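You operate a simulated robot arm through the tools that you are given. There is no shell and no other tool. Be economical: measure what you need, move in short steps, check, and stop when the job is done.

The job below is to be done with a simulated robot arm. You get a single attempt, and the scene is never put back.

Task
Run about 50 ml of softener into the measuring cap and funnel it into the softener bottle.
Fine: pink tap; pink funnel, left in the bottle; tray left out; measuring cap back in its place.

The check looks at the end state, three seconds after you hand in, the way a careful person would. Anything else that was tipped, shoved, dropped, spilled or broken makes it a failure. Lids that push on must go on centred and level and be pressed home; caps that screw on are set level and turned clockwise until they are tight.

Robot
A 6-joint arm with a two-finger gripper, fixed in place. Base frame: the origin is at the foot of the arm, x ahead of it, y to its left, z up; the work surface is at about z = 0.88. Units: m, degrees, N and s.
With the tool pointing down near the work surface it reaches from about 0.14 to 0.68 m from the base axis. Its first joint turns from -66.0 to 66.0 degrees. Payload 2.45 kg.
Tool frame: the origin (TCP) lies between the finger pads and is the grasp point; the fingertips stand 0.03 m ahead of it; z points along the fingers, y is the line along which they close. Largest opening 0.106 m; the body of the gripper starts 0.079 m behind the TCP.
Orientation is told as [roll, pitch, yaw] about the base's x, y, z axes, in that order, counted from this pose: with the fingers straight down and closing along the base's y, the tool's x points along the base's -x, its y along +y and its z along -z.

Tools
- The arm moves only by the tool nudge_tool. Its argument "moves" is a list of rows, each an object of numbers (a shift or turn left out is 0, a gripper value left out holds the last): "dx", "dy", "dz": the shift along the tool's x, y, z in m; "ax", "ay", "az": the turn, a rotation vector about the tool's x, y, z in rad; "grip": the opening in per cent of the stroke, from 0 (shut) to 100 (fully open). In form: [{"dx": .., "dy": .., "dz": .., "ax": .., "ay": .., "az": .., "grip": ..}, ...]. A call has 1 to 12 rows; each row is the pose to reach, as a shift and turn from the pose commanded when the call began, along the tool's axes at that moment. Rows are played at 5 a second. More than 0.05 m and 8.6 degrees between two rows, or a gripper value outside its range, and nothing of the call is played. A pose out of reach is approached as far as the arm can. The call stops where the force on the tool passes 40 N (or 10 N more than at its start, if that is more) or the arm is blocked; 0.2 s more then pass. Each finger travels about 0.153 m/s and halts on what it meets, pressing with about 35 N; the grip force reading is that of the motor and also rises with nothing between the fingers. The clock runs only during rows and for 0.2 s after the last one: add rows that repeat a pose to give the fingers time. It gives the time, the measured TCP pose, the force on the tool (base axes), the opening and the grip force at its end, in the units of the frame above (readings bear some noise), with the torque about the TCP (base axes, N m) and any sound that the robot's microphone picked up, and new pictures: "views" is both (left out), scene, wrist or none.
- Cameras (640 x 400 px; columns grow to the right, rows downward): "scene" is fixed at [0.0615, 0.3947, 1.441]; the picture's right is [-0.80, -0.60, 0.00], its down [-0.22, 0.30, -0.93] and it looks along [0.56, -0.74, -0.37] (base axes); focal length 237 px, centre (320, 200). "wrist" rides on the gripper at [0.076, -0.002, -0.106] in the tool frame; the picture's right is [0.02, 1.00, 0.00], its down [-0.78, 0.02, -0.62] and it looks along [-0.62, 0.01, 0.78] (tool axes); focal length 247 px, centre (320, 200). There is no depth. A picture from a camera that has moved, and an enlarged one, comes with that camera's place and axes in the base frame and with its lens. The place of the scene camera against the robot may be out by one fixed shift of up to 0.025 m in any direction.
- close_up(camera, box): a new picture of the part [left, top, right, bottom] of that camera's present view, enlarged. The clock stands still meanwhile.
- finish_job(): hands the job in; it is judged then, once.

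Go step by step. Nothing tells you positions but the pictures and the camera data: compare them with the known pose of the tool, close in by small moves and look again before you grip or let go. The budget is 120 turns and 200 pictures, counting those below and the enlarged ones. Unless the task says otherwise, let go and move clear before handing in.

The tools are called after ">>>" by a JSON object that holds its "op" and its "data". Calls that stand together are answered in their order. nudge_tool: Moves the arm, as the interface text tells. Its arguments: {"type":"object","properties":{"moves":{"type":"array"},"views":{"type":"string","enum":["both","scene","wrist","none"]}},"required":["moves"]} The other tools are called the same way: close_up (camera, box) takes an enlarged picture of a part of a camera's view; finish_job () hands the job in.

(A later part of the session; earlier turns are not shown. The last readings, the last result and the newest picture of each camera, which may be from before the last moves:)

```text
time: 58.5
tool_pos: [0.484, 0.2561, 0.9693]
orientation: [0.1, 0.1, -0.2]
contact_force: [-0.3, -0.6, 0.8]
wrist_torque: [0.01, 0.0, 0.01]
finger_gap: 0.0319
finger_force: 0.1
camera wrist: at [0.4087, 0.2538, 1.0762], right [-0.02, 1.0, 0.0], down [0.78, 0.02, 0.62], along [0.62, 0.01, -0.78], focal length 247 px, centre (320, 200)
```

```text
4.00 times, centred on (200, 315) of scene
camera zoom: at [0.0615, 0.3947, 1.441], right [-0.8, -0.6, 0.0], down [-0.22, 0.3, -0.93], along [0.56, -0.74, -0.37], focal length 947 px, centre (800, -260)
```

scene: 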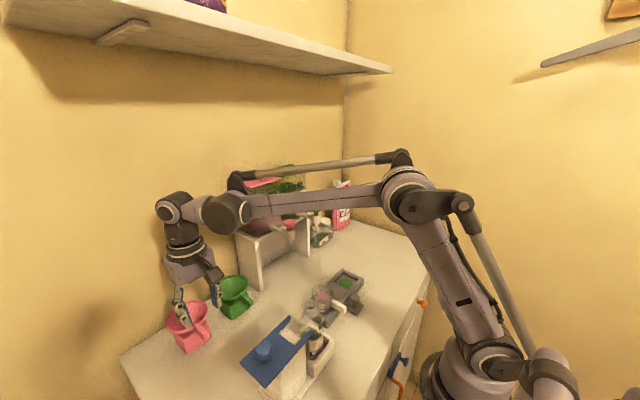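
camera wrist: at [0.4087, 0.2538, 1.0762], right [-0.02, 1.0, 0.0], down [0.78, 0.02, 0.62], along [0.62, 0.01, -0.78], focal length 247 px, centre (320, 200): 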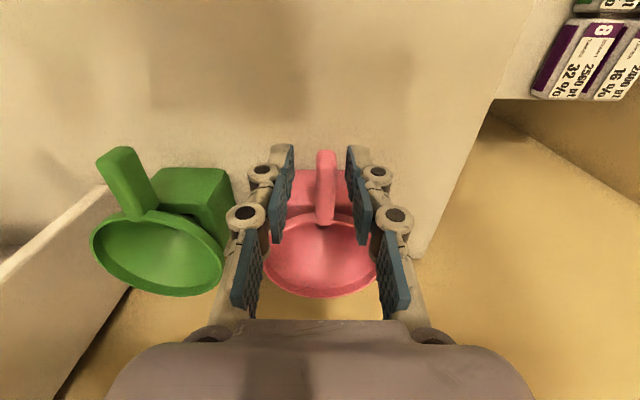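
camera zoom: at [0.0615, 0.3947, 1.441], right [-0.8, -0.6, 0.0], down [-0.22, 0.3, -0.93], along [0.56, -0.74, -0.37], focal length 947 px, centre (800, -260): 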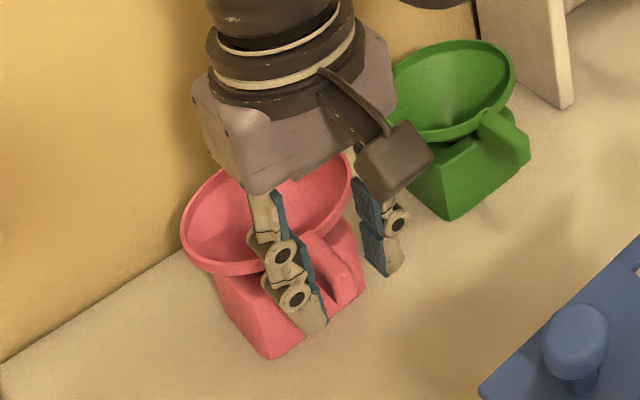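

Straddling the handle. Close and lift slowly.

>>> {"op": "nudge_tool", "data": {"moves": [{"dy": 0.002, "grip": 15}, {"dy": 0.002, "grip": 0}, {"dy": 0.002, "grip": 0}, {"dy": 0.002, "dz": -0.015}, {"dy": 0.002, "dz": -0.03}, {"dy": 0.002, "dz": -0.05}, {"dy": 0.002, "dz": -0.07}, {"dy": 0.002, "dz": -0.09}, {"dy": 0.002, "dz": -0.12}, {"dy": 0.002, "dz": -0.15}, {"dy": 0.002, "dz": -0.15}], "views": "both"}}

>>> {"op": "close_up", "data": {"camera": "scene", "box": [130, 200, 270, 350]}}

```text
time: 60.9
tool_pos: [0.4822, 0.2556, 1.1213]
orientation: [0.1, 0.0, -0.1]
contact_force: [-1.1, 0.3, -0.4]
wrist_torque: [0.02, 0.06, -0.03]
finger_gap: 0.0105
finger_force: 35.3
camera wrist: at [0.4059, 0.2536, 1.2282], right [-0.02, 1.0, 0.0], down [0.78, 0.02, 0.62], along [0.62, 0.01, -0.78], focal length 247 px, centre (320, 200)
```

scene: 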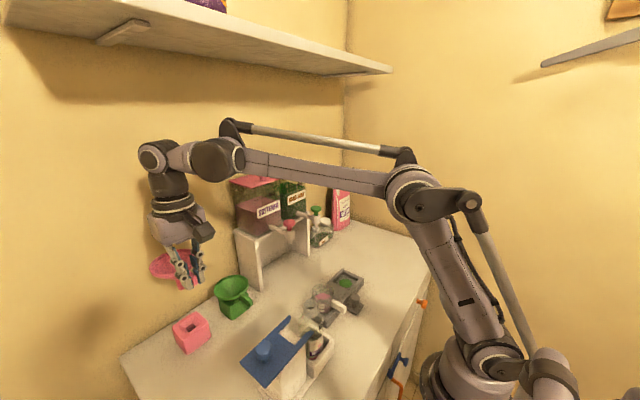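
wrist: 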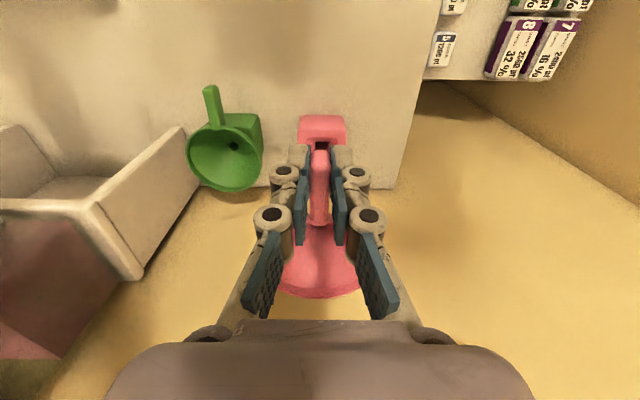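

```text
2.67 times, centred on (200, 275) of scene
camera zoom: at [0.0615, 0.3947, 1.441], right [-0.8, -0.6, 0.0], down [-0.22, 0.3, -0.93], along [0.56, -0.74, -0.37], focal length 631 px, centre (640, 0)
```

zoom: 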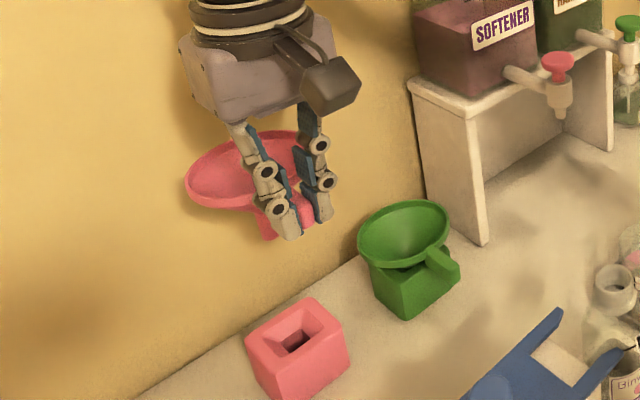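

Funnel is held; its axis is 63 mm ahead of the TCP. I carry it high towards the bottle mouth (≈0.3015, 0.118, 1.013) and look.

>>> {"op": "nudge_tool", "data": {"moves": [{"dz": -0.03}, {"dz": -0.03, "dx": 0.035, "dy": -0.02}, {"dz": -0.03, "dx": 0.075, "dy": -0.04}, {"dz": -0.03, "dx": 0.115, "dy": -0.06}, {"dz": -0.03, "dx": 0.155, "dy": -0.08}, {"dz": -0.03, "dx": 0.195, "dy": -0.1}, {"dz": -0.03, "dx": 0.225, "dy": -0.12}, {"dz": -0.03, "dx": 0.2455, "dy": -0.139}, {"dz": -0.03, "dx": 0.2455, "dy": -0.139}], "views": "both"}}

>>> {"op": "close_up", "data": {"camera": "scene", "box": [240, 230, 400, 380]}}

>>> {"op": "close_up", "data": {"camera": "wrist", "box": [240, 100, 440, 280]}}

```text
time: 62.9
tool_pos: [0.2388, 0.1205, 1.1486]
orientation: [0.0, 0.0, -0.1]
contact_force: [0.2, 0.8, -0.1]
wrist_torque: [0.01, 0.0, 0.0]
finger_gap: 0.0107
finger_force: 34.9
camera wrist: at [0.1628, 0.1173, 1.2558], right [-0.02, 1.0, 0.0], down [0.78, 0.02, 0.62], along [0.62, 0.01, -0.78], focal length 247 px, centre (320, 200)
```

scene: 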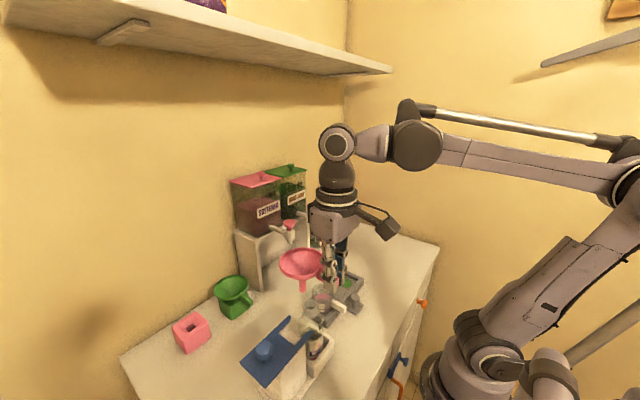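
wrist: 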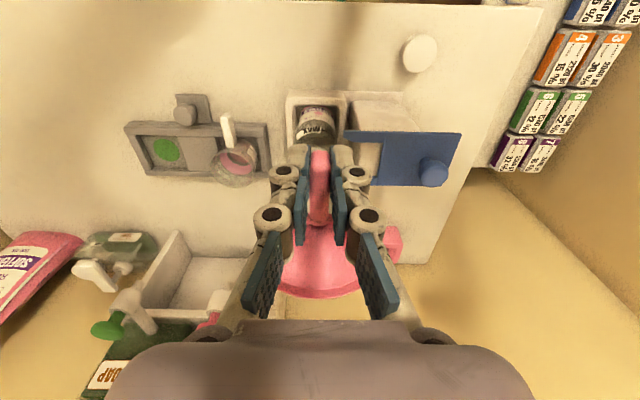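

```text
2.67 times, centred on (320, 305) of scene
camera zoom: at [0.0614, 0.3947, 1.441], right [-0.8, -0.6, 0.0], down [-0.22, 0.3, -0.93], along [0.56, -0.74, -0.37], focal length 631 px, centre (320, -80)
```

zoom: 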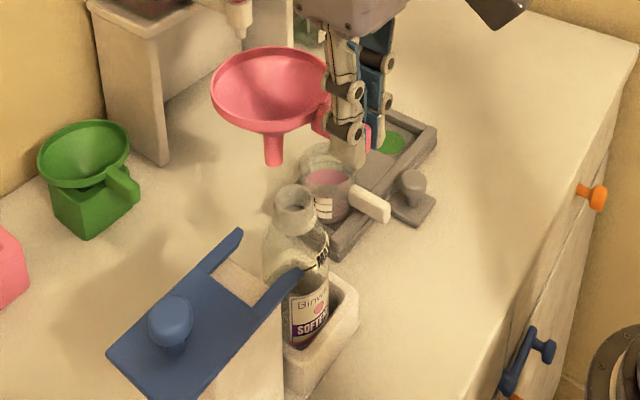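

```text
2.22 times, centred on (340, 190) of wrist
camera zoom: at [0.1628, 0.1173, 1.2558], right [-0.02, 1.0, 0.0], down [0.78, 0.02, 0.62], along [0.62, 0.01, -0.78], focal length 549 px, centre (276, 222)
```

zoom: 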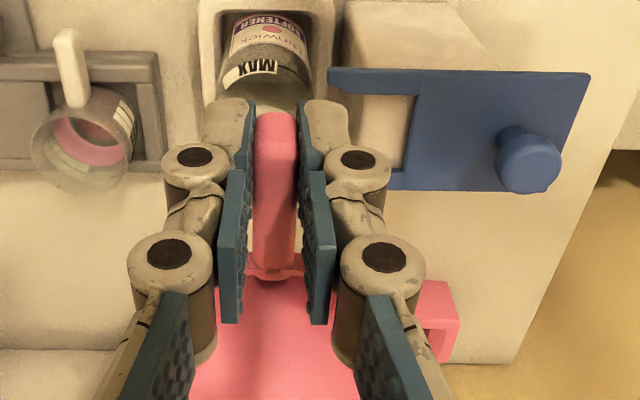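

Refined mouth estimate ≈ (0.291, 0.111, ~1.03). I shift the funnel accordingly, lower a little, and check.

>>> {"op": "nudge_tool", "data": {"moves": [{"dx": 0.006, "dy": -0.005, "dz": 0.005}, {"dx": 0.011, "dy": -0.0095, "dz": 0.02}, {"dx": 0.011, "dy": -0.0095, "dz": 0.03}, {"dx": 0.011, "dy": -0.0095, "dz": 0.03}], "views": "wrist"}}

>>> {"op": "close_up", "data": {"camera": "scene", "box": [280, 245, 360, 330]}}

>>> {"op": "close_up", "data": {"camera": "wrist", "box": [260, 80, 380, 200]}}

```text
time: 63.9
tool_pos: [0.2273, 0.1095, 1.1182]
orientation: [0.0, 0.0, 0.0]
contact_force: [-0.4, -0.1, 0.1]
wrist_torque: [-0.03, 0.03, 0.03]
finger_gap: 0.0107
finger_force: 34.9
camera wrist: at [0.1516, 0.1064, 1.2242], right [-0.02, 1.0, 0.0], down [0.78, 0.02, 0.62], along [0.62, 0.01, -0.78], focal length 247 px, centre (320, 200)
```

wrist: 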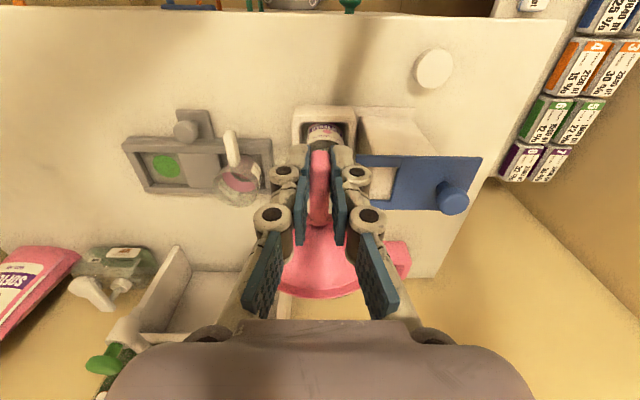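

```text
4.71 times, centred on (320, 288) of scene
camera zoom: at [0.0615, 0.3947, 1.441], right [-0.8, -0.6, 0.0], down [-0.22, 0.3, -0.93], along [0.56, -0.74, -0.37], focal length 1114 px, centre (320, -212)
```

zoom: 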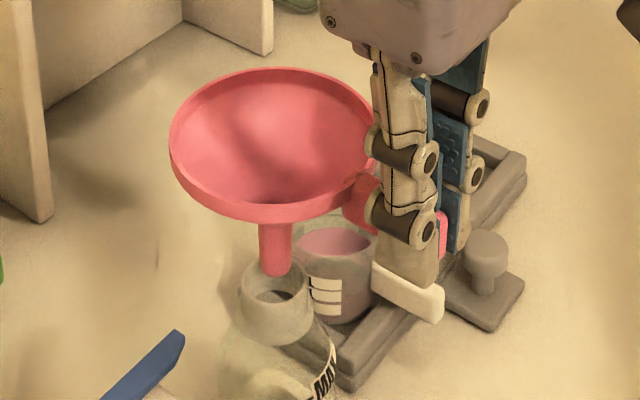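

```text
3.33 times, centred on (320, 140) of wrist
camera zoom: at [0.1516, 0.1064, 1.2242], right [-0.02, 1.0, 0.0], down [0.78, 0.02, 0.62], along [0.62, 0.01, -0.78], focal length 823 px, centre (320, 400)
```

zoom: 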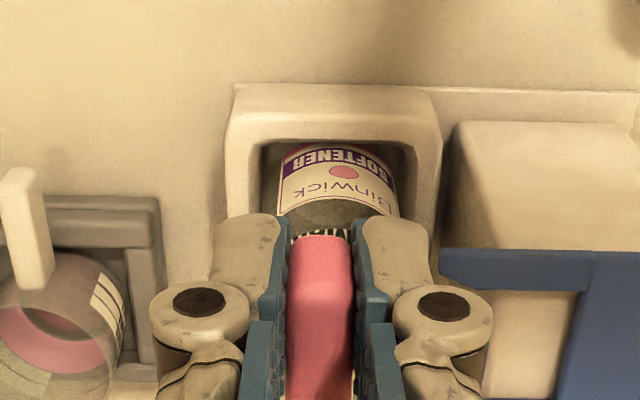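

Nearly aligned; shift +3 mm in y (−2 mm x) and lower 15 mm, then check.

>>> {"op": "nudge_tool", "data": {"moves": [{"dx": 0.002, "dy": 0.003}, {"dx": 0.002, "dy": 0.003, "dz": 0.008}, {"dx": 0.002, "dy": 0.003, "dz": 0.014}, {"dx": 0.002, "dy": 0.003, "dz": 0.014}], "views": "none"}}

>>> {"op": "close_up", "data": {"camera": "scene", "box": [295, 275, 335, 315]}}

>>> {"op": "close_up", "data": {"camera": "wrist", "box": [260, 80, 380, 200]}}

```text
time: 64.9
tool_pos: [0.2273, 0.1131, 1.1049]
orientation: [0.0, 0.0, -0.1]
contact_force: [0.7, -0.4, -1.3]
wrist_torque: [0.02, 0.01, 0.01]
finger_gap: 0.0107
finger_force: 35.0
```

```text
10.00 times, centred on (315, 295) of scene
camera zoom: at [0.0615, 0.3947, 1.441], right [-0.8, -0.6, 0.0], down [-0.22, 0.3, -0.93], along [0.56, -0.74, -0.37], focal length 2368 px, centre (370, -750)
```

zoom: 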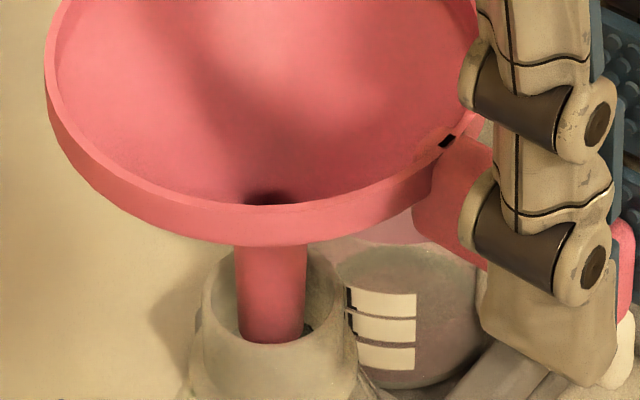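

```text
3.33 times, centred on (320, 140) of wrist
camera zoom: at [0.1499, 0.1102, 1.2114], right [-0.02, 1.0, 0.0], down [0.78, 0.02, 0.62], along [0.62, 0.01, -0.78], focal length 823 px, centre (320, 400)
```

zoom: 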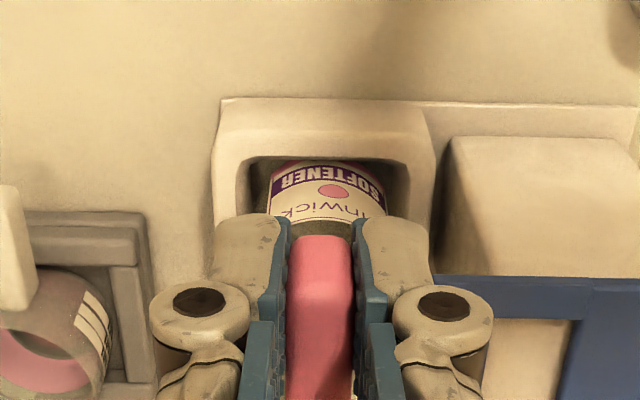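

Spout and mouth line up. I lower gently 10 mm and check force and view.

>>> {"op": "nudge_tool", "data": {"moves": [{"dz": 0.003}, {"dz": 0.006}, {"dz": 0.009}, {"dz": 0.009}], "views": "none"}}

>>> {"op": "close_up", "data": {"camera": "scene", "box": [295, 275, 335, 315]}}

```text
time: 65.9
tool_pos: [0.2254, 0.1112, 1.0965]
orientation: [0.0, 0.1, -0.1]
contact_force: [0.3, -0.5, -0.8]
wrist_torque: [-0.01, 0.0, 0.03]
finger_gap: 0.0106
finger_force: 35.1
```

```text
10.00 times, centred on (315, 295) of scene
camera zoom: at [0.0615, 0.3947, 1.441], right [-0.8, -0.6, 0.0], down [-0.22, 0.3, -0.93], along [0.56, -0.74, -0.37], focal length 2368 px, centre (370, -750)
```

zoom: 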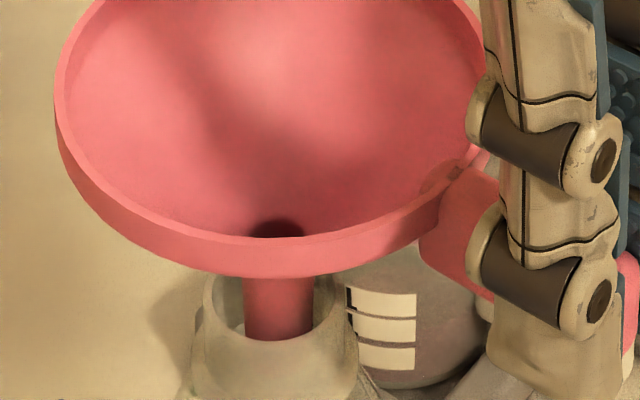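

The spout is inside the mouth, no force. Lower further to seat.

>>> {"op": "nudge_tool", "data": {"moves": [{"dz": 0.005, "dx": -0.001}, {"dz": 0.01, "dx": -0.001}, {"dz": 0.015, "dx": -0.001}, {"dz": 0.02, "dx": -0.001}, {"dz": 0.025, "dx": -0.001}, {"dz": 0.025, "dx": -0.001}], "views": "none"}}

>>> {"op": "close_up", "data": {"camera": "scene", "box": [290, 270, 350, 340]}}

```text
time: 67.3
tool_pos: [0.2249, 0.1123, 1.0705]
orientation: [0.0, 0.2, 0.0]
contact_force: [-8.9, 3.0, 29.0]
wrist_torque: [0.13, -0.28, 0.22]
finger_gap: 0.0109
finger_force: 35.2
```

```text
5.71 times, centred on (320, 305) of scene
camera zoom: at [0.061, 0.3947, 1.441], right [-0.8, -0.6, 0.0], down [-0.22, 0.3, -0.93], along [0.56, -0.74, -0.37], focal length 1353 px, centre (320, -400)
```

zoom: 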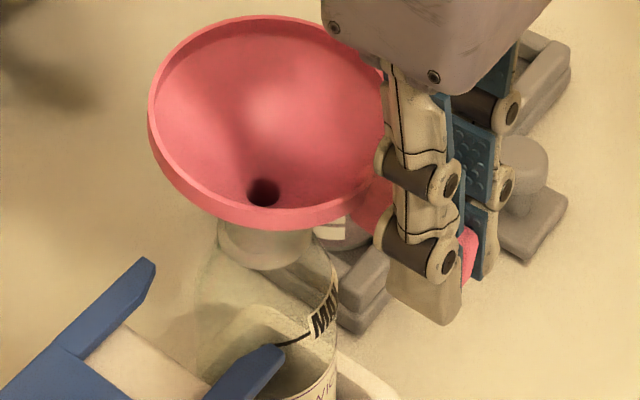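

Contact of 29 N: the cone seats. I relieve the push and inspect levelness.

>>> {"op": "nudge_tool", "data": {"moves": [{"dz": -0.002}, {"dz": -0.004}, {"dz": -0.004}], "views": "both"}}

>>> {"op": "close_up", "data": {"camera": "scene", "box": [290, 270, 350, 340]}}

```text
time: 68.1
tool_pos: [0.2263, 0.1112, 1.0734]
orientation: [-0.1, 0.0, -0.1]
contact_force: [-0.2, -0.7, -0.6]
wrist_torque: [-0.01, -0.01, 0.03]
finger_gap: 0.0106
finger_force: 34.9
camera wrist: at [0.1501, 0.1086, 1.1814], right [-0.02, 1.0, 0.0], down [0.78, 0.02, 0.62], along [0.62, 0.01, -0.78], focal length 247 px, centre (320, 200)
```

scene: 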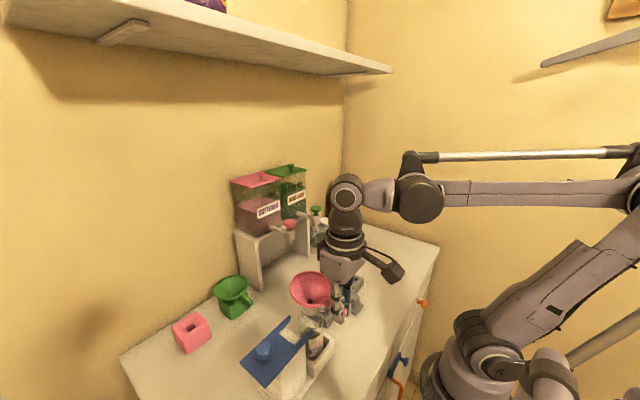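
wrist: 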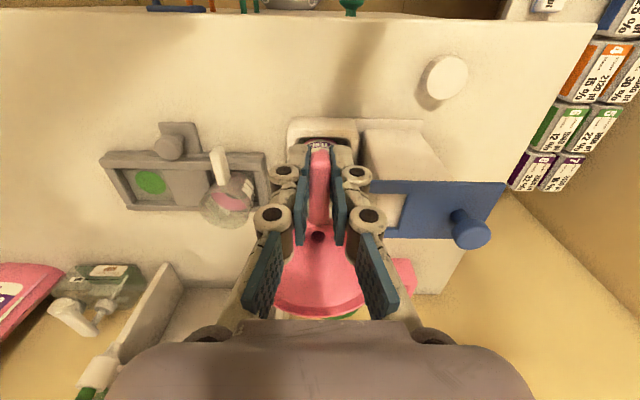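

```text
5.71 times, centred on (320, 305) of scene
camera zoom: at [0.0615, 0.3947, 1.441], right [-0.8, -0.6, 0.0], down [-0.22, 0.3, -0.93], along [0.56, -0.74, -0.37], focal length 1353 px, centre (320, -400)
```

zoom: 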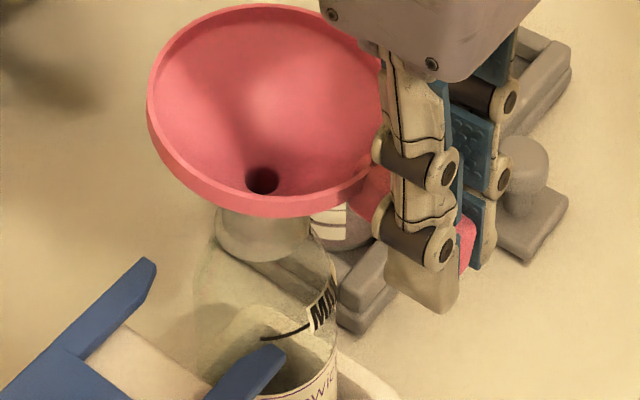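

The funnel tilted slightly in the grip. I lower 2 mm to light contact and open slowly so that it settles.

>>> {"op": "nudge_tool", "data": {"moves": [{"dz": 0.002}, {"dz": 0.002, "grip": 12}, {"dz": 0.002, "grip": 14}, {"dz": 0.002, "grip": 16}, {"dz": 0.002, "grip": 16}], "views": "wrist"}}

>>> {"op": "close_up", "data": {"camera": "scene", "box": [290, 270, 350, 340]}}

```text
time: 69.3
tool_pos: [0.2269, 0.1113, 1.0739]
orientation: [0.0, 0.0, -0.1]
contact_force: [0.0, 1.0, 0.5]
wrist_torque: [0.03, 0.03, 0.03]
finger_gap: 0.0171
finger_force: 0.0
camera wrist: at [0.1503, 0.1086, 1.1797], right [-0.02, 1.0, 0.0], down [0.78, 0.02, 0.62], along [0.62, 0.01, -0.78], focal length 247 px, centre (320, 200)
```

wrist: 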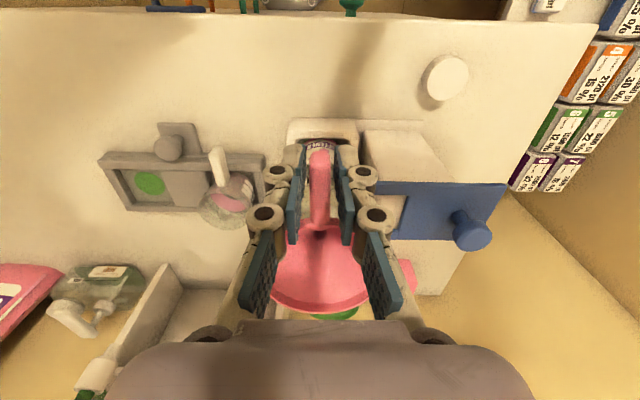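

```text
5.71 times, centred on (320, 305) of scene
camera zoom: at [0.0615, 0.3947, 1.441], right [-0.8, -0.6, 0.0], down [-0.22, 0.3, -0.93], along [0.56, -0.74, -0.37], focal length 1353 px, centre (320, -400)
```

zoom: 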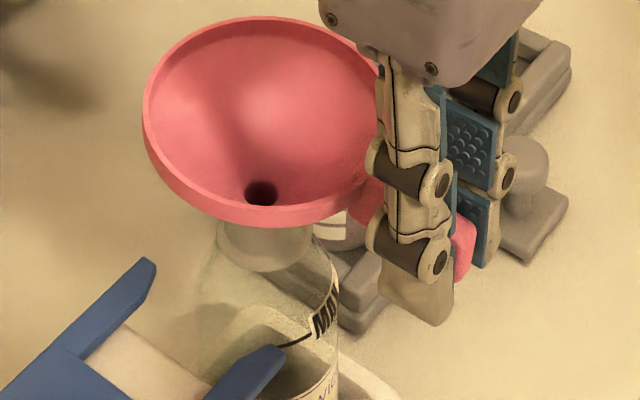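

It settled on the mouth. Open more, rise clear, and inspect.

>>> {"op": "nudge_tool", "data": {"moves": [{"grip": 35}, {"grip": 35}, {"dz": -0.03}, {"dz": -0.06}, {"dz": -0.1}, {"dz": -0.13, "dx": 0.03}, {"dz": -0.13, "dx": 0.05}, {"dz": -0.13, "dx": 0.05}], "views": "wrist"}}

>>> {"op": "close_up", "data": {"camera": "scene", "box": [280, 260, 360, 350]}}

>>> {"op": "close_up", "data": {"camera": "wrist", "box": [240, 100, 400, 260]}}

```text
time: 71.1
tool_pos: [0.1742, 0.1135, 1.2026]
orientation: [0.0, 0.0, -0.1]
contact_force: [0.0, -0.1, -0.6]
wrist_torque: [0.01, 0.05, 0.01]
finger_gap: 0.037
finger_force: 0.0
camera wrist: at [0.0973, 0.1109, 1.3092], right [-0.02, 1.0, 0.0], down [0.78, 0.02, 0.62], along [0.62, 0.01, -0.78], focal length 247 px, centre (320, 200)
```

wrist: 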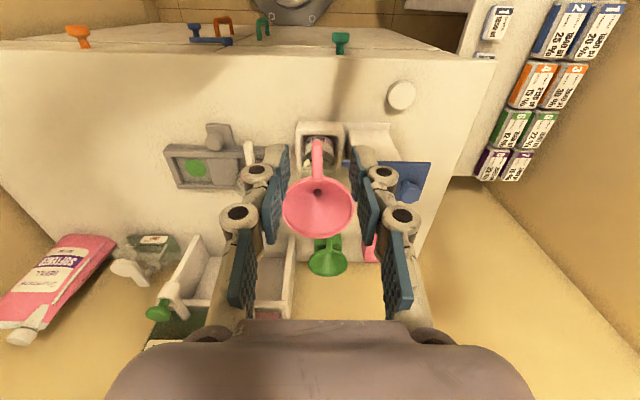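

```text
4.44 times, centred on (320, 305) of scene
camera zoom: at [0.0614, 0.3947, 1.441], right [-0.8, -0.6, 0.0], down [-0.22, 0.3, -0.93], along [0.56, -0.74, -0.37], focal length 1052 px, centre (320, -267)
```

zoom: 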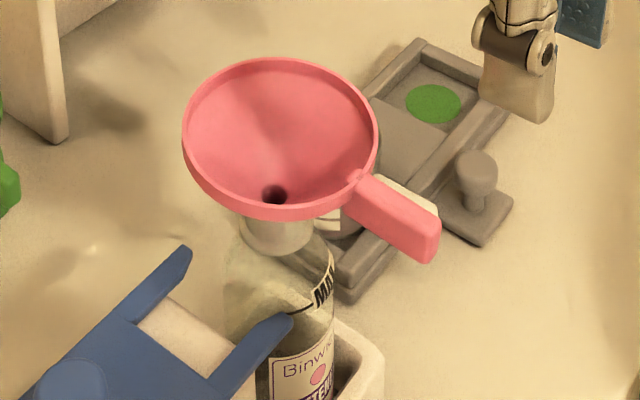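

```text
2.50 times, centred on (320, 180) of wrist
camera zoom: at [0.0973, 0.1109, 1.3092], right [-0.02, 1.0, 0.0], down [0.78, 0.02, 0.62], along [0.62, 0.01, -0.78], focal length 617 px, centre (320, 250)
```

zoom: 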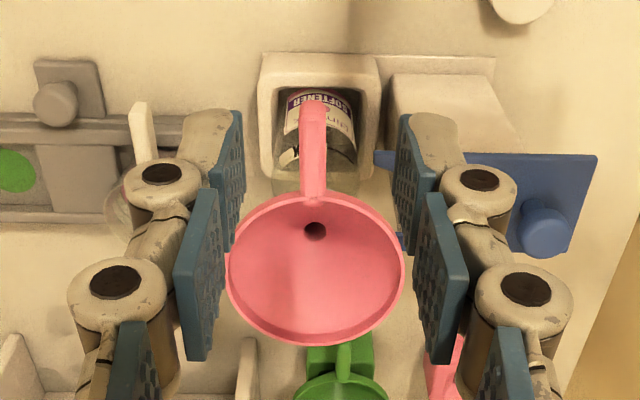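

Funnel sits in the bottle mouth. Now back to the cup: hover above its handle (≈0.2935, −0.006).

>>> {"op": "nudge_tool", "data": {"moves": [{"dy": -0.04, "grip": 35}, {"dy": -0.08, "dx": -0.02}, {"dy": -0.1195, "dx": -0.05}, {"dy": -0.1195, "dx": -0.085, "dz": 0.03}, {"dy": -0.1195, "dx": -0.119, "dz": 0.06}, {"dy": -0.1195, "dx": -0.119, "dz": 0.1}, {"dy": -0.1195, "dx": -0.119, "dz": 0.14}, {"dy": -0.1195, "dx": -0.119, "dz": 0.18}, {"dy": -0.1195, "dx": -0.119, "dz": 0.18}], "views": "wrist"}}

>>> {"op": "close_up", "data": {"camera": "wrist", "box": [260, 100, 400, 240]}}

```text
time: 73.1
tool_pos: [0.2898, -0.0055, 1.0216]
orientation: [-0.1, 0.0, 0.0]
contact_force: [-0.4, -0.9, -0.8]
wrist_torque: [-0.02, 0.02, -0.04]
finger_gap: 0.0372
finger_force: 0.0
camera wrist: at [0.2144, -0.0082, 1.1281], right [-0.02, 1.0, 0.0], down [0.78, 0.02, 0.62], along [0.62, 0.01, -0.78], focal length 247 px, centre (320, 200)
```

wrist: 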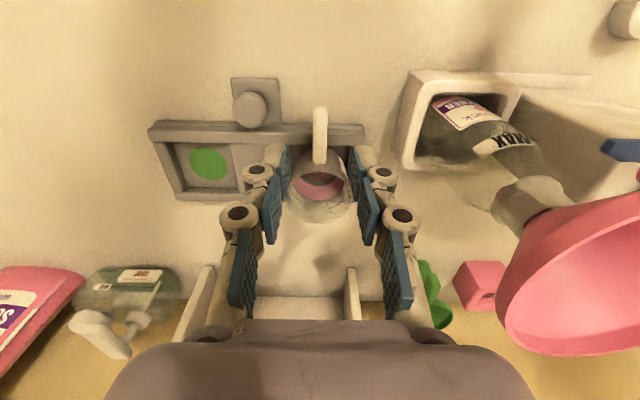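

```text
2.86 times, centred on (330, 170) of wrist
camera zoom: at [0.2144, -0.0082, 1.1281], right [-0.02, 1.0, 0.0], down [0.78, 0.02, 0.62], along [0.62, 0.01, -0.78], focal length 706 px, centre (291, 286)
```

zoom: 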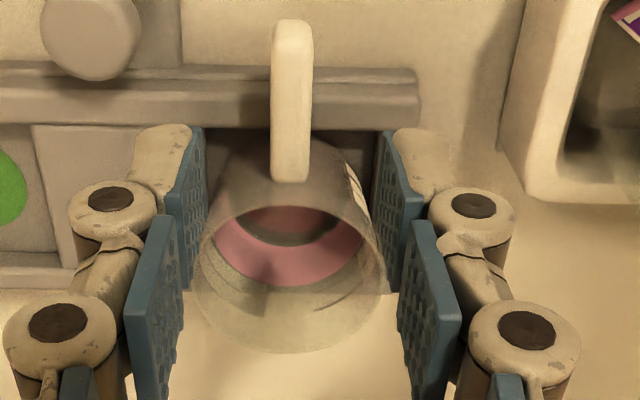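

Handle spans x≈0.278–0.326 at y≈−0.007. Descend and grip.

>>> {"op": "nudge_tool", "data": {"moves": [{"dx": -0.002, "dy": -0.001, "dz": 0.04}, {"dx": -0.002, "dy": -0.001, "dz": 0.07}, {"dx": -0.002, "dy": -0.001, "dz": 0.087}, {"dx": -0.002, "dy": -0.001, "dz": 0.087}, {"dx": -0.002, "dy": -0.001, "dz": 0.087, "grip": 15}, {"dx": -0.002, "dy": -0.001, "dz": 0.087, "grip": 0}, {"dx": -0.002, "dy": -0.001, "dz": 0.087, "grip": 0}], "views": "wrist"}}

```text
time: 74.7
tool_pos: [0.2953, -0.0091, 0.9336]
orientation: [0.1, -0.1, -0.1]
contact_force: [1.1, 1.0, -1.1]
wrist_torque: [0.08, 0.02, 0.1]
finger_gap: 0.01
finger_force: 34.8
camera wrist: at [0.2195, -0.0112, 1.041], right [-0.02, 1.0, 0.0], down [0.78, 0.02, 0.62], along [0.62, 0.01, -0.78], focal length 247 px, centre (320, 200)
```

wrist: 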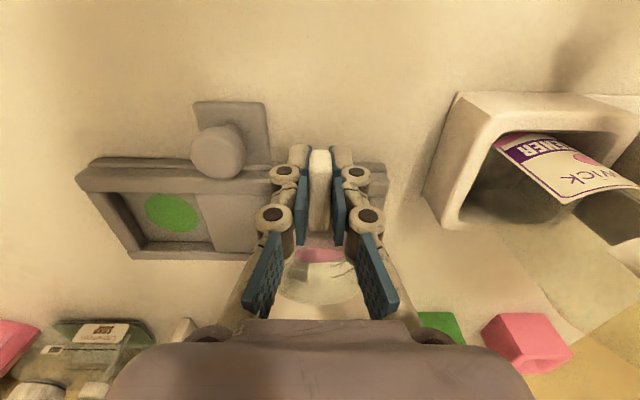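

Gripped. I lift slowly and smoothly.

>>> {"op": "nudge_tool", "data": {"moves": [{"dz": -0.004}, {"dz": -0.012}, {"dz": -0.03}, {"dz": -0.05}, {"dz": -0.075}, {"dz": -0.1}, {"dz": -0.13}, {"dz": -0.16}, {"dz": -0.19}, {"dz": -0.215}, {"dz": -0.23}, {"dz": -0.232}], "views": "scene"}}

>>> {"op": "close_up", "data": {"camera": "scene", "box": [270, 190, 370, 330]}}

```text
time: 77.3
tool_pos: [0.2964, -0.0091, 1.1686]
orientation: [0.0, -0.1, -0.1]
contact_force: [-0.4, 0.2, -0.7]
wrist_torque: [0.04, 0.02, 0.05]
finger_gap: 0.0102
finger_force: 34.7
```

scene: 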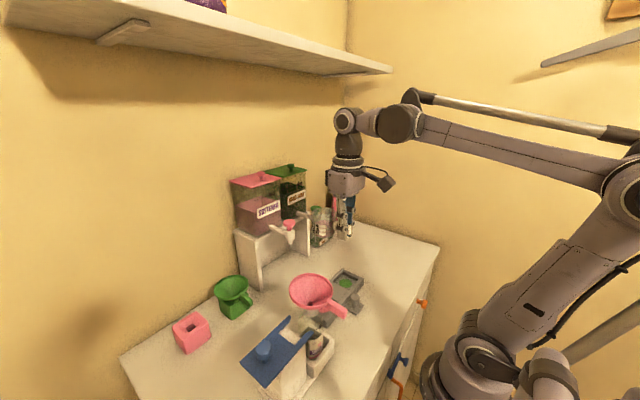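

```text
2.86 times, centred on (320, 260) of scene
camera zoom: at [0.0615, 0.3947, 1.441], right [-0.8, -0.6, 0.0], down [-0.22, 0.3, -0.93], along [0.56, -0.74, -0.37], focal length 676 px, centre (320, 29)
```

zoom: 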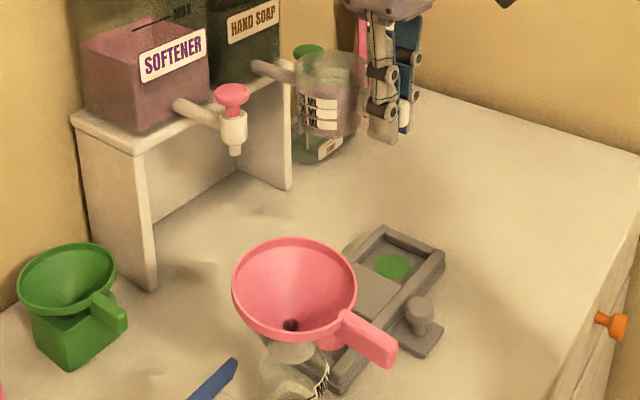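

Carry the cup smoothly to the funnel (TCP ≈ 0.232, 0.138, 1.16).

>>> {"op": "nudge_tool", "data": {"moves": [{"dx": 0.003, "dy": 0.005}, {"dx": 0.009, "dy": 0.018}, {"dx": 0.017, "dy": 0.036}, {"dx": 0.026, "dy": 0.056}, {"dx": 0.035, "dy": 0.076}, {"dx": 0.044, "dy": 0.096}, {"dx": 0.052, "dy": 0.116}, {"dx": 0.059, "dy": 0.132}, {"dx": 0.063, "dy": 0.142}, {"dx": 0.064, "dy": 0.146}, {"dx": 0.064, "dy": 0.146}], "views": "both"}}

>>> {"op": "close_up", "data": {"camera": "scene", "box": [250, 220, 370, 340]}}

```text
time: 79.7
tool_pos: [0.2323, 0.1379, 1.1681]
orientation: [0.0, 0.0, 0.0]
contact_force: [0.5, -0.4, -0.3]
wrist_torque: [-0.02, 0.03, 0.03]
finger_gap: 0.0101
finger_force: 34.4
camera wrist: at [0.1566, 0.1351, 1.2752], right [-0.02, 1.0, 0.0], down [0.78, 0.02, 0.62], along [0.62, 0.01, -0.78], focal length 247 px, centre (320, 200)
```

scene: 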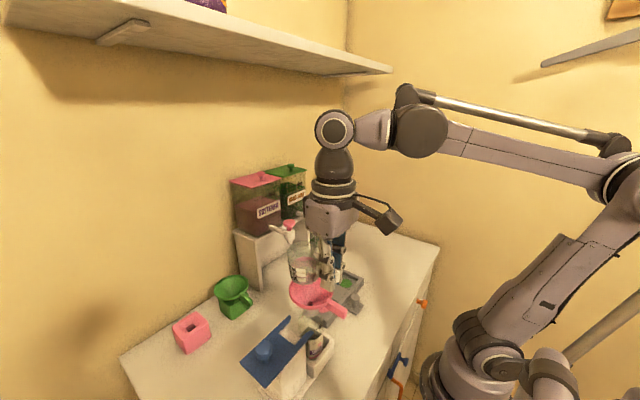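
wrist: 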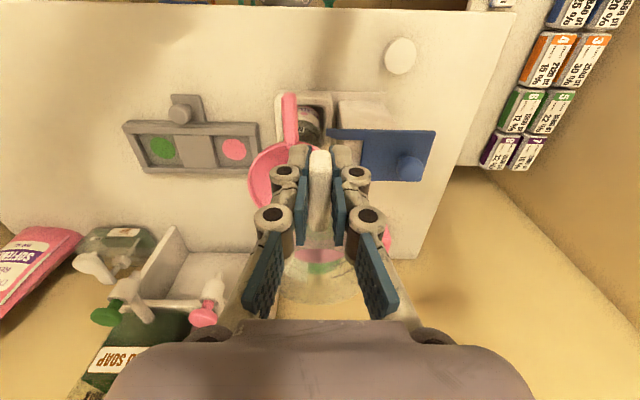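

```text
3.33 times, centred on (310, 280) of scene
camera zoom: at [0.0615, 0.3947, 1.441], right [-0.8, -0.6, 0.0], down [-0.22, 0.3, -0.93], along [0.56, -0.74, -0.37], focal length 789 px, centre (353, -67)
```

zoom: 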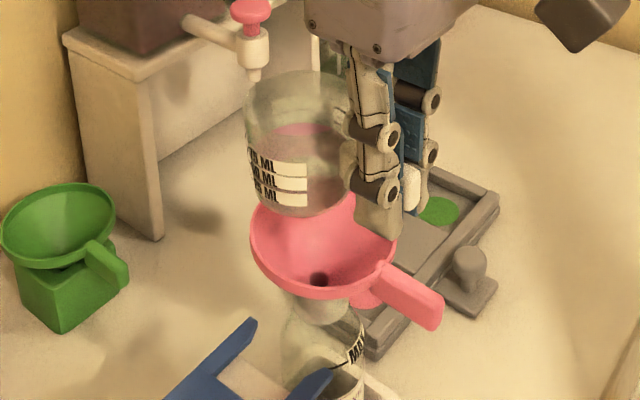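

Cup is above the funnel. I tilt the first ~38° (no pouring yet) about the handle axis and check.

>>> {"op": "nudge_tool", "data": {"moves": [{"ax": -0.03}, {"ax": -0.08}, {"ax": -0.14}, {"ax": -0.2}, {"ax": -0.27}, {"ax": -0.34}, {"ax": -0.41}, {"ax": -0.48}, {"ax": -0.55}, {"ax": -0.61}, {"ax": -0.65}, {"ax": -0.66}], "views": "both"}}

>>> {"op": "close_up", "data": {"camera": "scene", "box": [250, 220, 370, 340]}}

>>> {"op": "close_up", "data": {"camera": "wrist", "box": [220, 100, 420, 300]}}

```text
time: 82.3
tool_pos: [0.2334, 0.1371, 1.1683]
orientation: [37.8, -0.1, 0.0]
contact_force: [-0.3, -0.1, -2.0]
wrist_torque: [-0.03, 0.07, 0.02]
finger_gap: 0.01
finger_force: 34.7
camera wrist: at [0.1575, 0.0695, 1.2507], right [-0.02, 0.79, 0.61], down [0.78, -0.37, 0.5], along [0.62, 0.49, -0.61], focal length 247 px, centre (320, 200)
```

scene: 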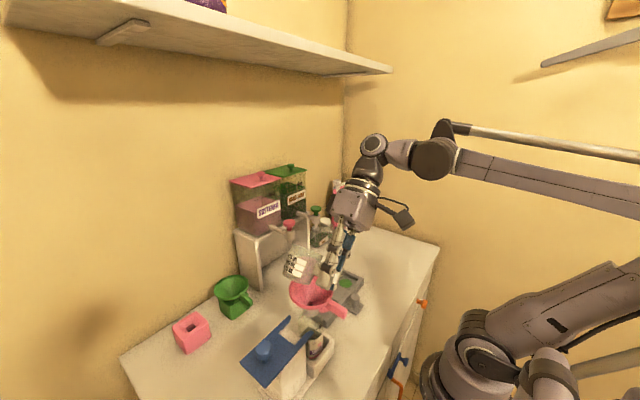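
wrist: 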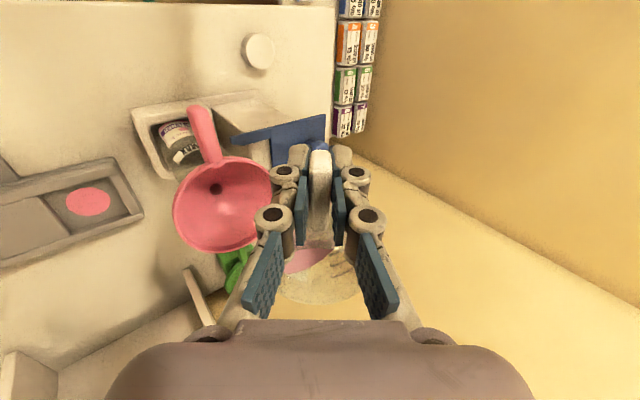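

```text
3.33 times, centred on (310, 280) of scene
camera zoom: at [0.0615, 0.3947, 1.441], right [-0.8, -0.6, 0.0], down [-0.22, 0.3, -0.93], along [0.56, -0.74, -0.37], focal length 789 px, centre (353, -67)
```

zoom: 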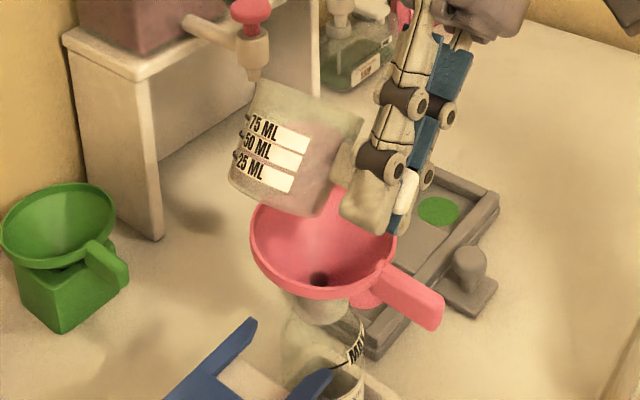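

```text
2.00 times, centred on (320, 200) of wrist
camera zoom: at [0.1575, 0.0695, 1.2507], right [-0.02, 0.79, 0.61], down [0.78, -0.37, 0.5], along [0.62, 0.49, -0.61], focal length 494 px, centre (320, 200)
```

zoom: 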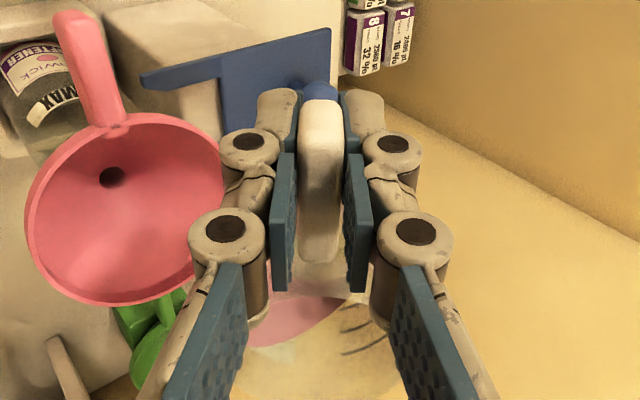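

Funnel rim centre ≈ (0.286, 0.105). Lip is on target; I shift slightly (−4 mm x, −4 mm y, −10 mm z) and tilt on to ~62° slowly.

>>> {"op": "nudge_tool", "data": {"moves": [{"dx": 0.002, "dy": -0.0047, "dz": 0.0027, "ax": -0.03}, {"dx": 0.004, "dy": -0.0093, "dz": 0.0054, "ax": -0.08}, {"dx": 0.004, "dy": -0.0093, "dz": 0.0054, "ax": -0.13}, {"dx": 0.004, "dy": -0.0093, "dz": 0.0054, "ax": -0.18}, {"dx": 0.004, "dy": -0.0093, "dz": 0.0054, "ax": -0.22}, {"dx": 0.004, "dy": -0.0093, "dz": 0.0054, "ax": -0.26}, {"dx": 0.004, "dy": -0.0093, "dz": 0.0054, "ax": -0.3}, {"dx": 0.004, "dy": -0.0093, "dz": 0.0054, "ax": -0.33}], "views": "wrist"}}

>>> {"op": "close_up", "data": {"camera": "scene", "box": [250, 220, 370, 340]}}

```text
time: 84.1
tool_pos: [0.231, 0.1335, 1.1569]
orientation: [56.6, -0.1, -0.1]
contact_force: [0.2, 0.7, -0.8]
wrist_torque: [-0.01, 0.03, -0.01]
finger_gap: 0.0101
finger_force: 34.7
camera wrist: at [0.1531, 0.0426, 1.2146], right [-0.02, 0.55, 0.84], down [0.78, -0.51, 0.36], along [0.62, 0.66, -0.42], focal length 247 px, centre (320, 200)
```

wrist: 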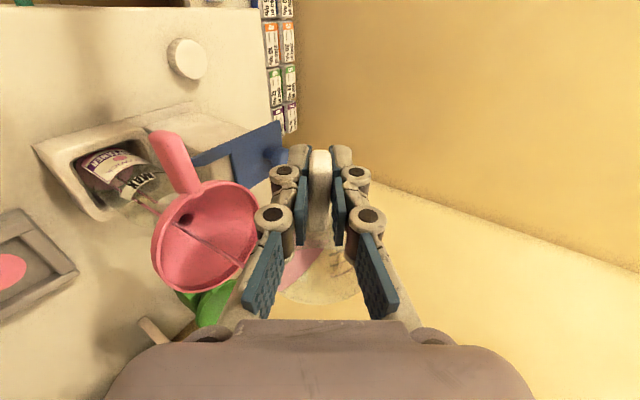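

```text
3.33 times, centred on (310, 280) of scene
camera zoom: at [0.0615, 0.3947, 1.441], right [-0.8, -0.6, 0.0], down [-0.22, 0.3, -0.93], along [0.56, -0.74, -0.37], focal length 789 px, centre (353, -67)
```

zoom: 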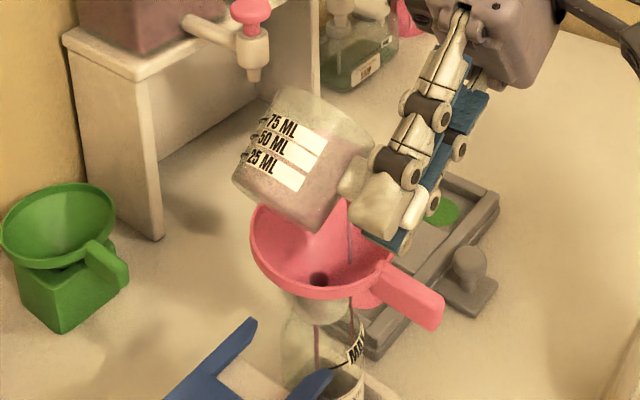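

Pouring has begun. I zoom in to check that the stream goes into the funnel.

>>> {"op": "close_up", "data": {"camera": "scene", "box": [295, 265, 335, 325]}}

>>> {"op": "close_up", "data": {"camera": "wrist", "box": [100, 120, 270, 300]}}

```text
6.67 times, centred on (315, 295) of scene
camera zoom: at [0.0615, 0.3947, 1.441], right [-0.8, -0.6, 0.0], down [-0.22, 0.3, -0.93], along [0.56, -0.74, -0.37], focal length 1578 px, centre (353, -433)
```

zoom: 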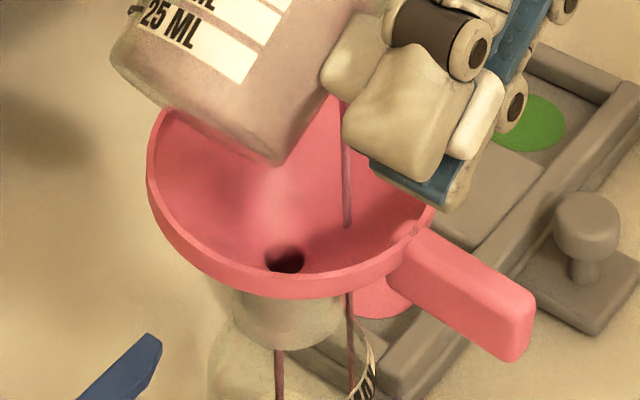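

```text
2.22 times, centred on (185, 210) of wrist
camera zoom: at [0.1531, 0.0426, 1.2146], right [-0.02, 0.55, 0.84], down [0.78, -0.51, 0.36], along [0.62, 0.66, -0.42], focal length 549 px, centre (620, 178)
```

zoom: 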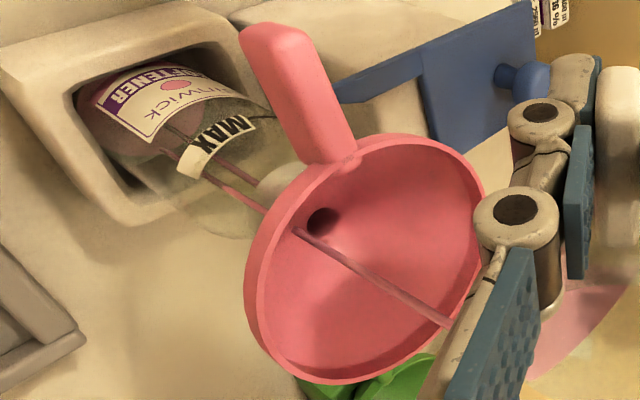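

The stream enters the bowl; a second line shows beneath it. I check where that ends.

>>> {"op": "close_up", "data": {"camera": "scene", "box": [295, 300, 345, 360]}}

>>> {"op": "close_up", "data": {"camera": "wrist", "box": [60, 130, 200, 230]}}

```text
6.67 times, centred on (320, 330) of scene
camera zoom: at [0.0615, 0.3947, 1.441], right [-0.8, -0.6, 0.0], down [-0.22, 0.3, -0.93], along [0.56, -0.74, -0.37], focal length 1578 px, centre (320, -667)
```

zoom: 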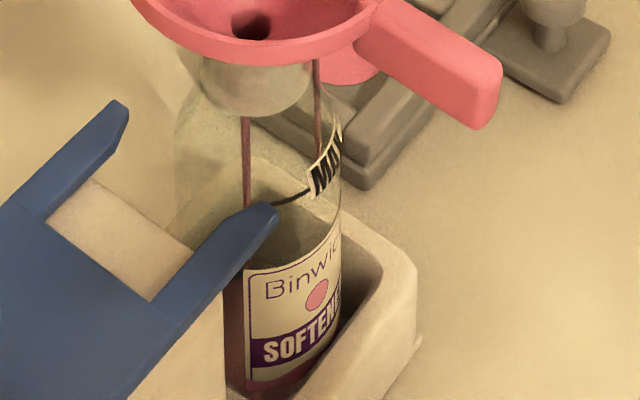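

```text
4.00 times, centred on (130, 180) of wrist
camera zoom: at [0.1531, 0.0426, 1.2146], right [-0.02, 0.55, 0.84], down [0.78, -0.51, 0.36], along [0.62, 0.66, -0.42], focal length 988 px, centre (1080, 280)
```

zoom: 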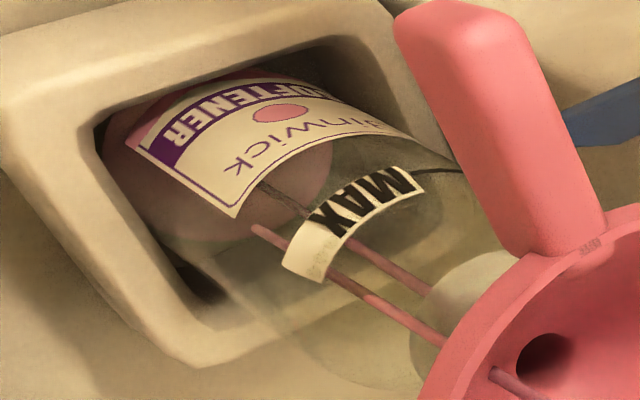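

The spout stream inside the bottle shows the funnel catches it. To be safe I move the stream closer to the funnel axis (+8 mm x, +12 mm y) and look again.

>>> {"op": "nudge_tool", "data": {"moves": [{"dx": -0.008, "dy": 0.0066, "dz": 0.01}], "views": "none"}}

>>> {"op": "close_up", "data": {"camera": "scene", "box": [290, 260, 350, 345]}}

>>> {"op": "close_up", "data": {"camera": "wrist", "box": [60, 120, 270, 300]}}

```text
time: 84.5
tool_pos: [0.2369, 0.1448, 1.1581]
orientation: [56.7, -0.1, -0.1]
contact_force: [1.2, 0.3, -1.1]
wrist_torque: [-0.01, 0.01, 0.02]
finger_gap: 0.0102
finger_force: 34.7
```

```text
4.71 times, centred on (320, 302) of scene
camera zoom: at [0.0615, 0.3947, 1.441], right [-0.8, -0.6, 0.0], down [-0.22, 0.3, -0.93], along [0.56, -0.74, -0.37], focal length 1114 px, centre (320, -282)
```

zoom: 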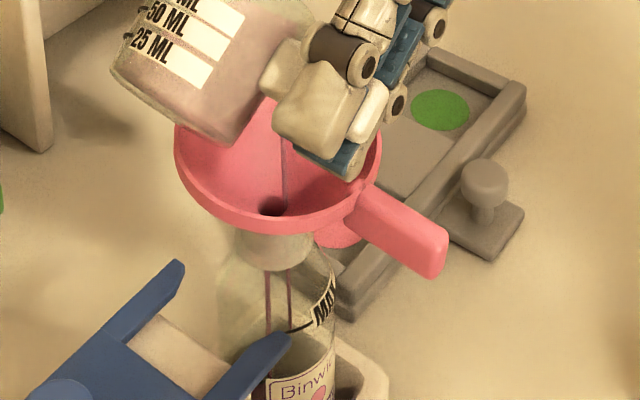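

```text
2.22 times, centred on (165, 210) of wrist
camera zoom: at [0.1615, 0.0541, 1.2152], right [-0.02, 0.55, 0.84], down [0.78, -0.51, 0.36], along [0.62, 0.66, -0.42], focal length 549 px, centre (664, 178)
```

zoom: 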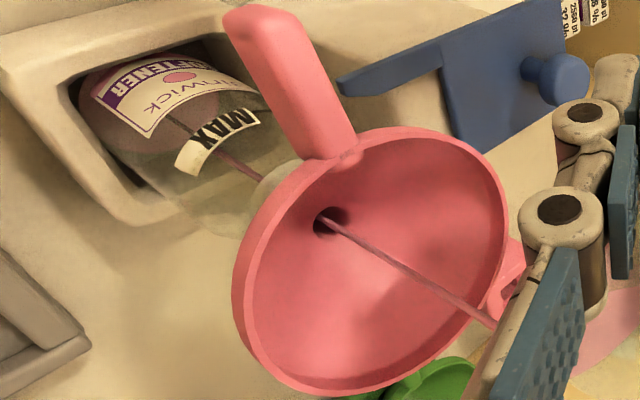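

The stream now falls straight into the spout hole. I continue tilting slowly, compensating the lip's motion.

>>> {"op": "nudge_tool", "data": {"moves": [{"ax": -0.04, "dy": -0.0004, "dz": -0.0006}, {"ax": -0.08, "dy": -0.0008, "dz": -0.0012}, {"ax": -0.12, "dy": -0.0012, "dz": -0.0019}, {"ax": -0.16, "dy": -0.0017, "dz": -0.0026}, {"ax": -0.2, "dy": -0.0022, "dz": -0.0034}, {"ax": -0.2, "dy": -0.0022, "dz": -0.0034}], "views": "none"}}

>>> {"op": "close_up", "data": {"camera": "scene", "box": [290, 260, 350, 345]}}

>>> {"op": "close_up", "data": {"camera": "wrist", "box": [60, 120, 330, 330]}}

```text
time: 85.9
tool_pos: [0.2373, 0.1408, 1.1588]
orientation: [68.2, -0.1, -0.2]
contact_force: [0.4, 0.1, -0.5]
wrist_torque: [0.0, 0.04, -0.02]
finger_gap: 0.0101
finger_force: 35.2
```

```text
4.71 times, centred on (320, 302) of scene
camera zoom: at [0.0615, 0.3947, 1.441], right [-0.8, -0.6, 0.0], down [-0.22, 0.3, -0.93], along [0.56, -0.74, -0.37], focal length 1114 px, centre (320, -282)
```

zoom: 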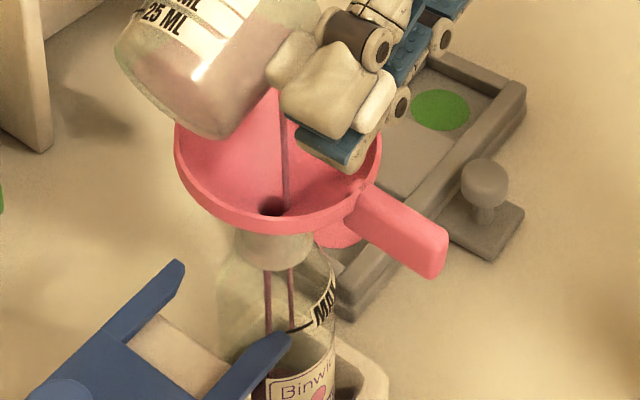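

```text
1.90 times, centred on (195, 225) of wrist
camera zoom: at [0.1606, 0.041, 1.1975], right [-0.02, 0.37, 0.93], down [0.78, -0.57, 0.25], along [0.62, 0.73, -0.28], focal length 470 px, centre (558, 152)
```

zoom: 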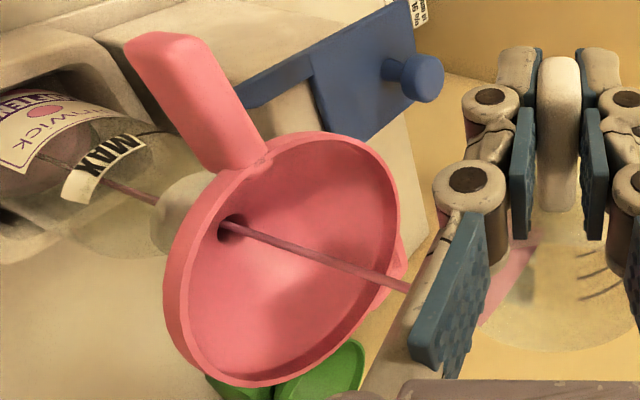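

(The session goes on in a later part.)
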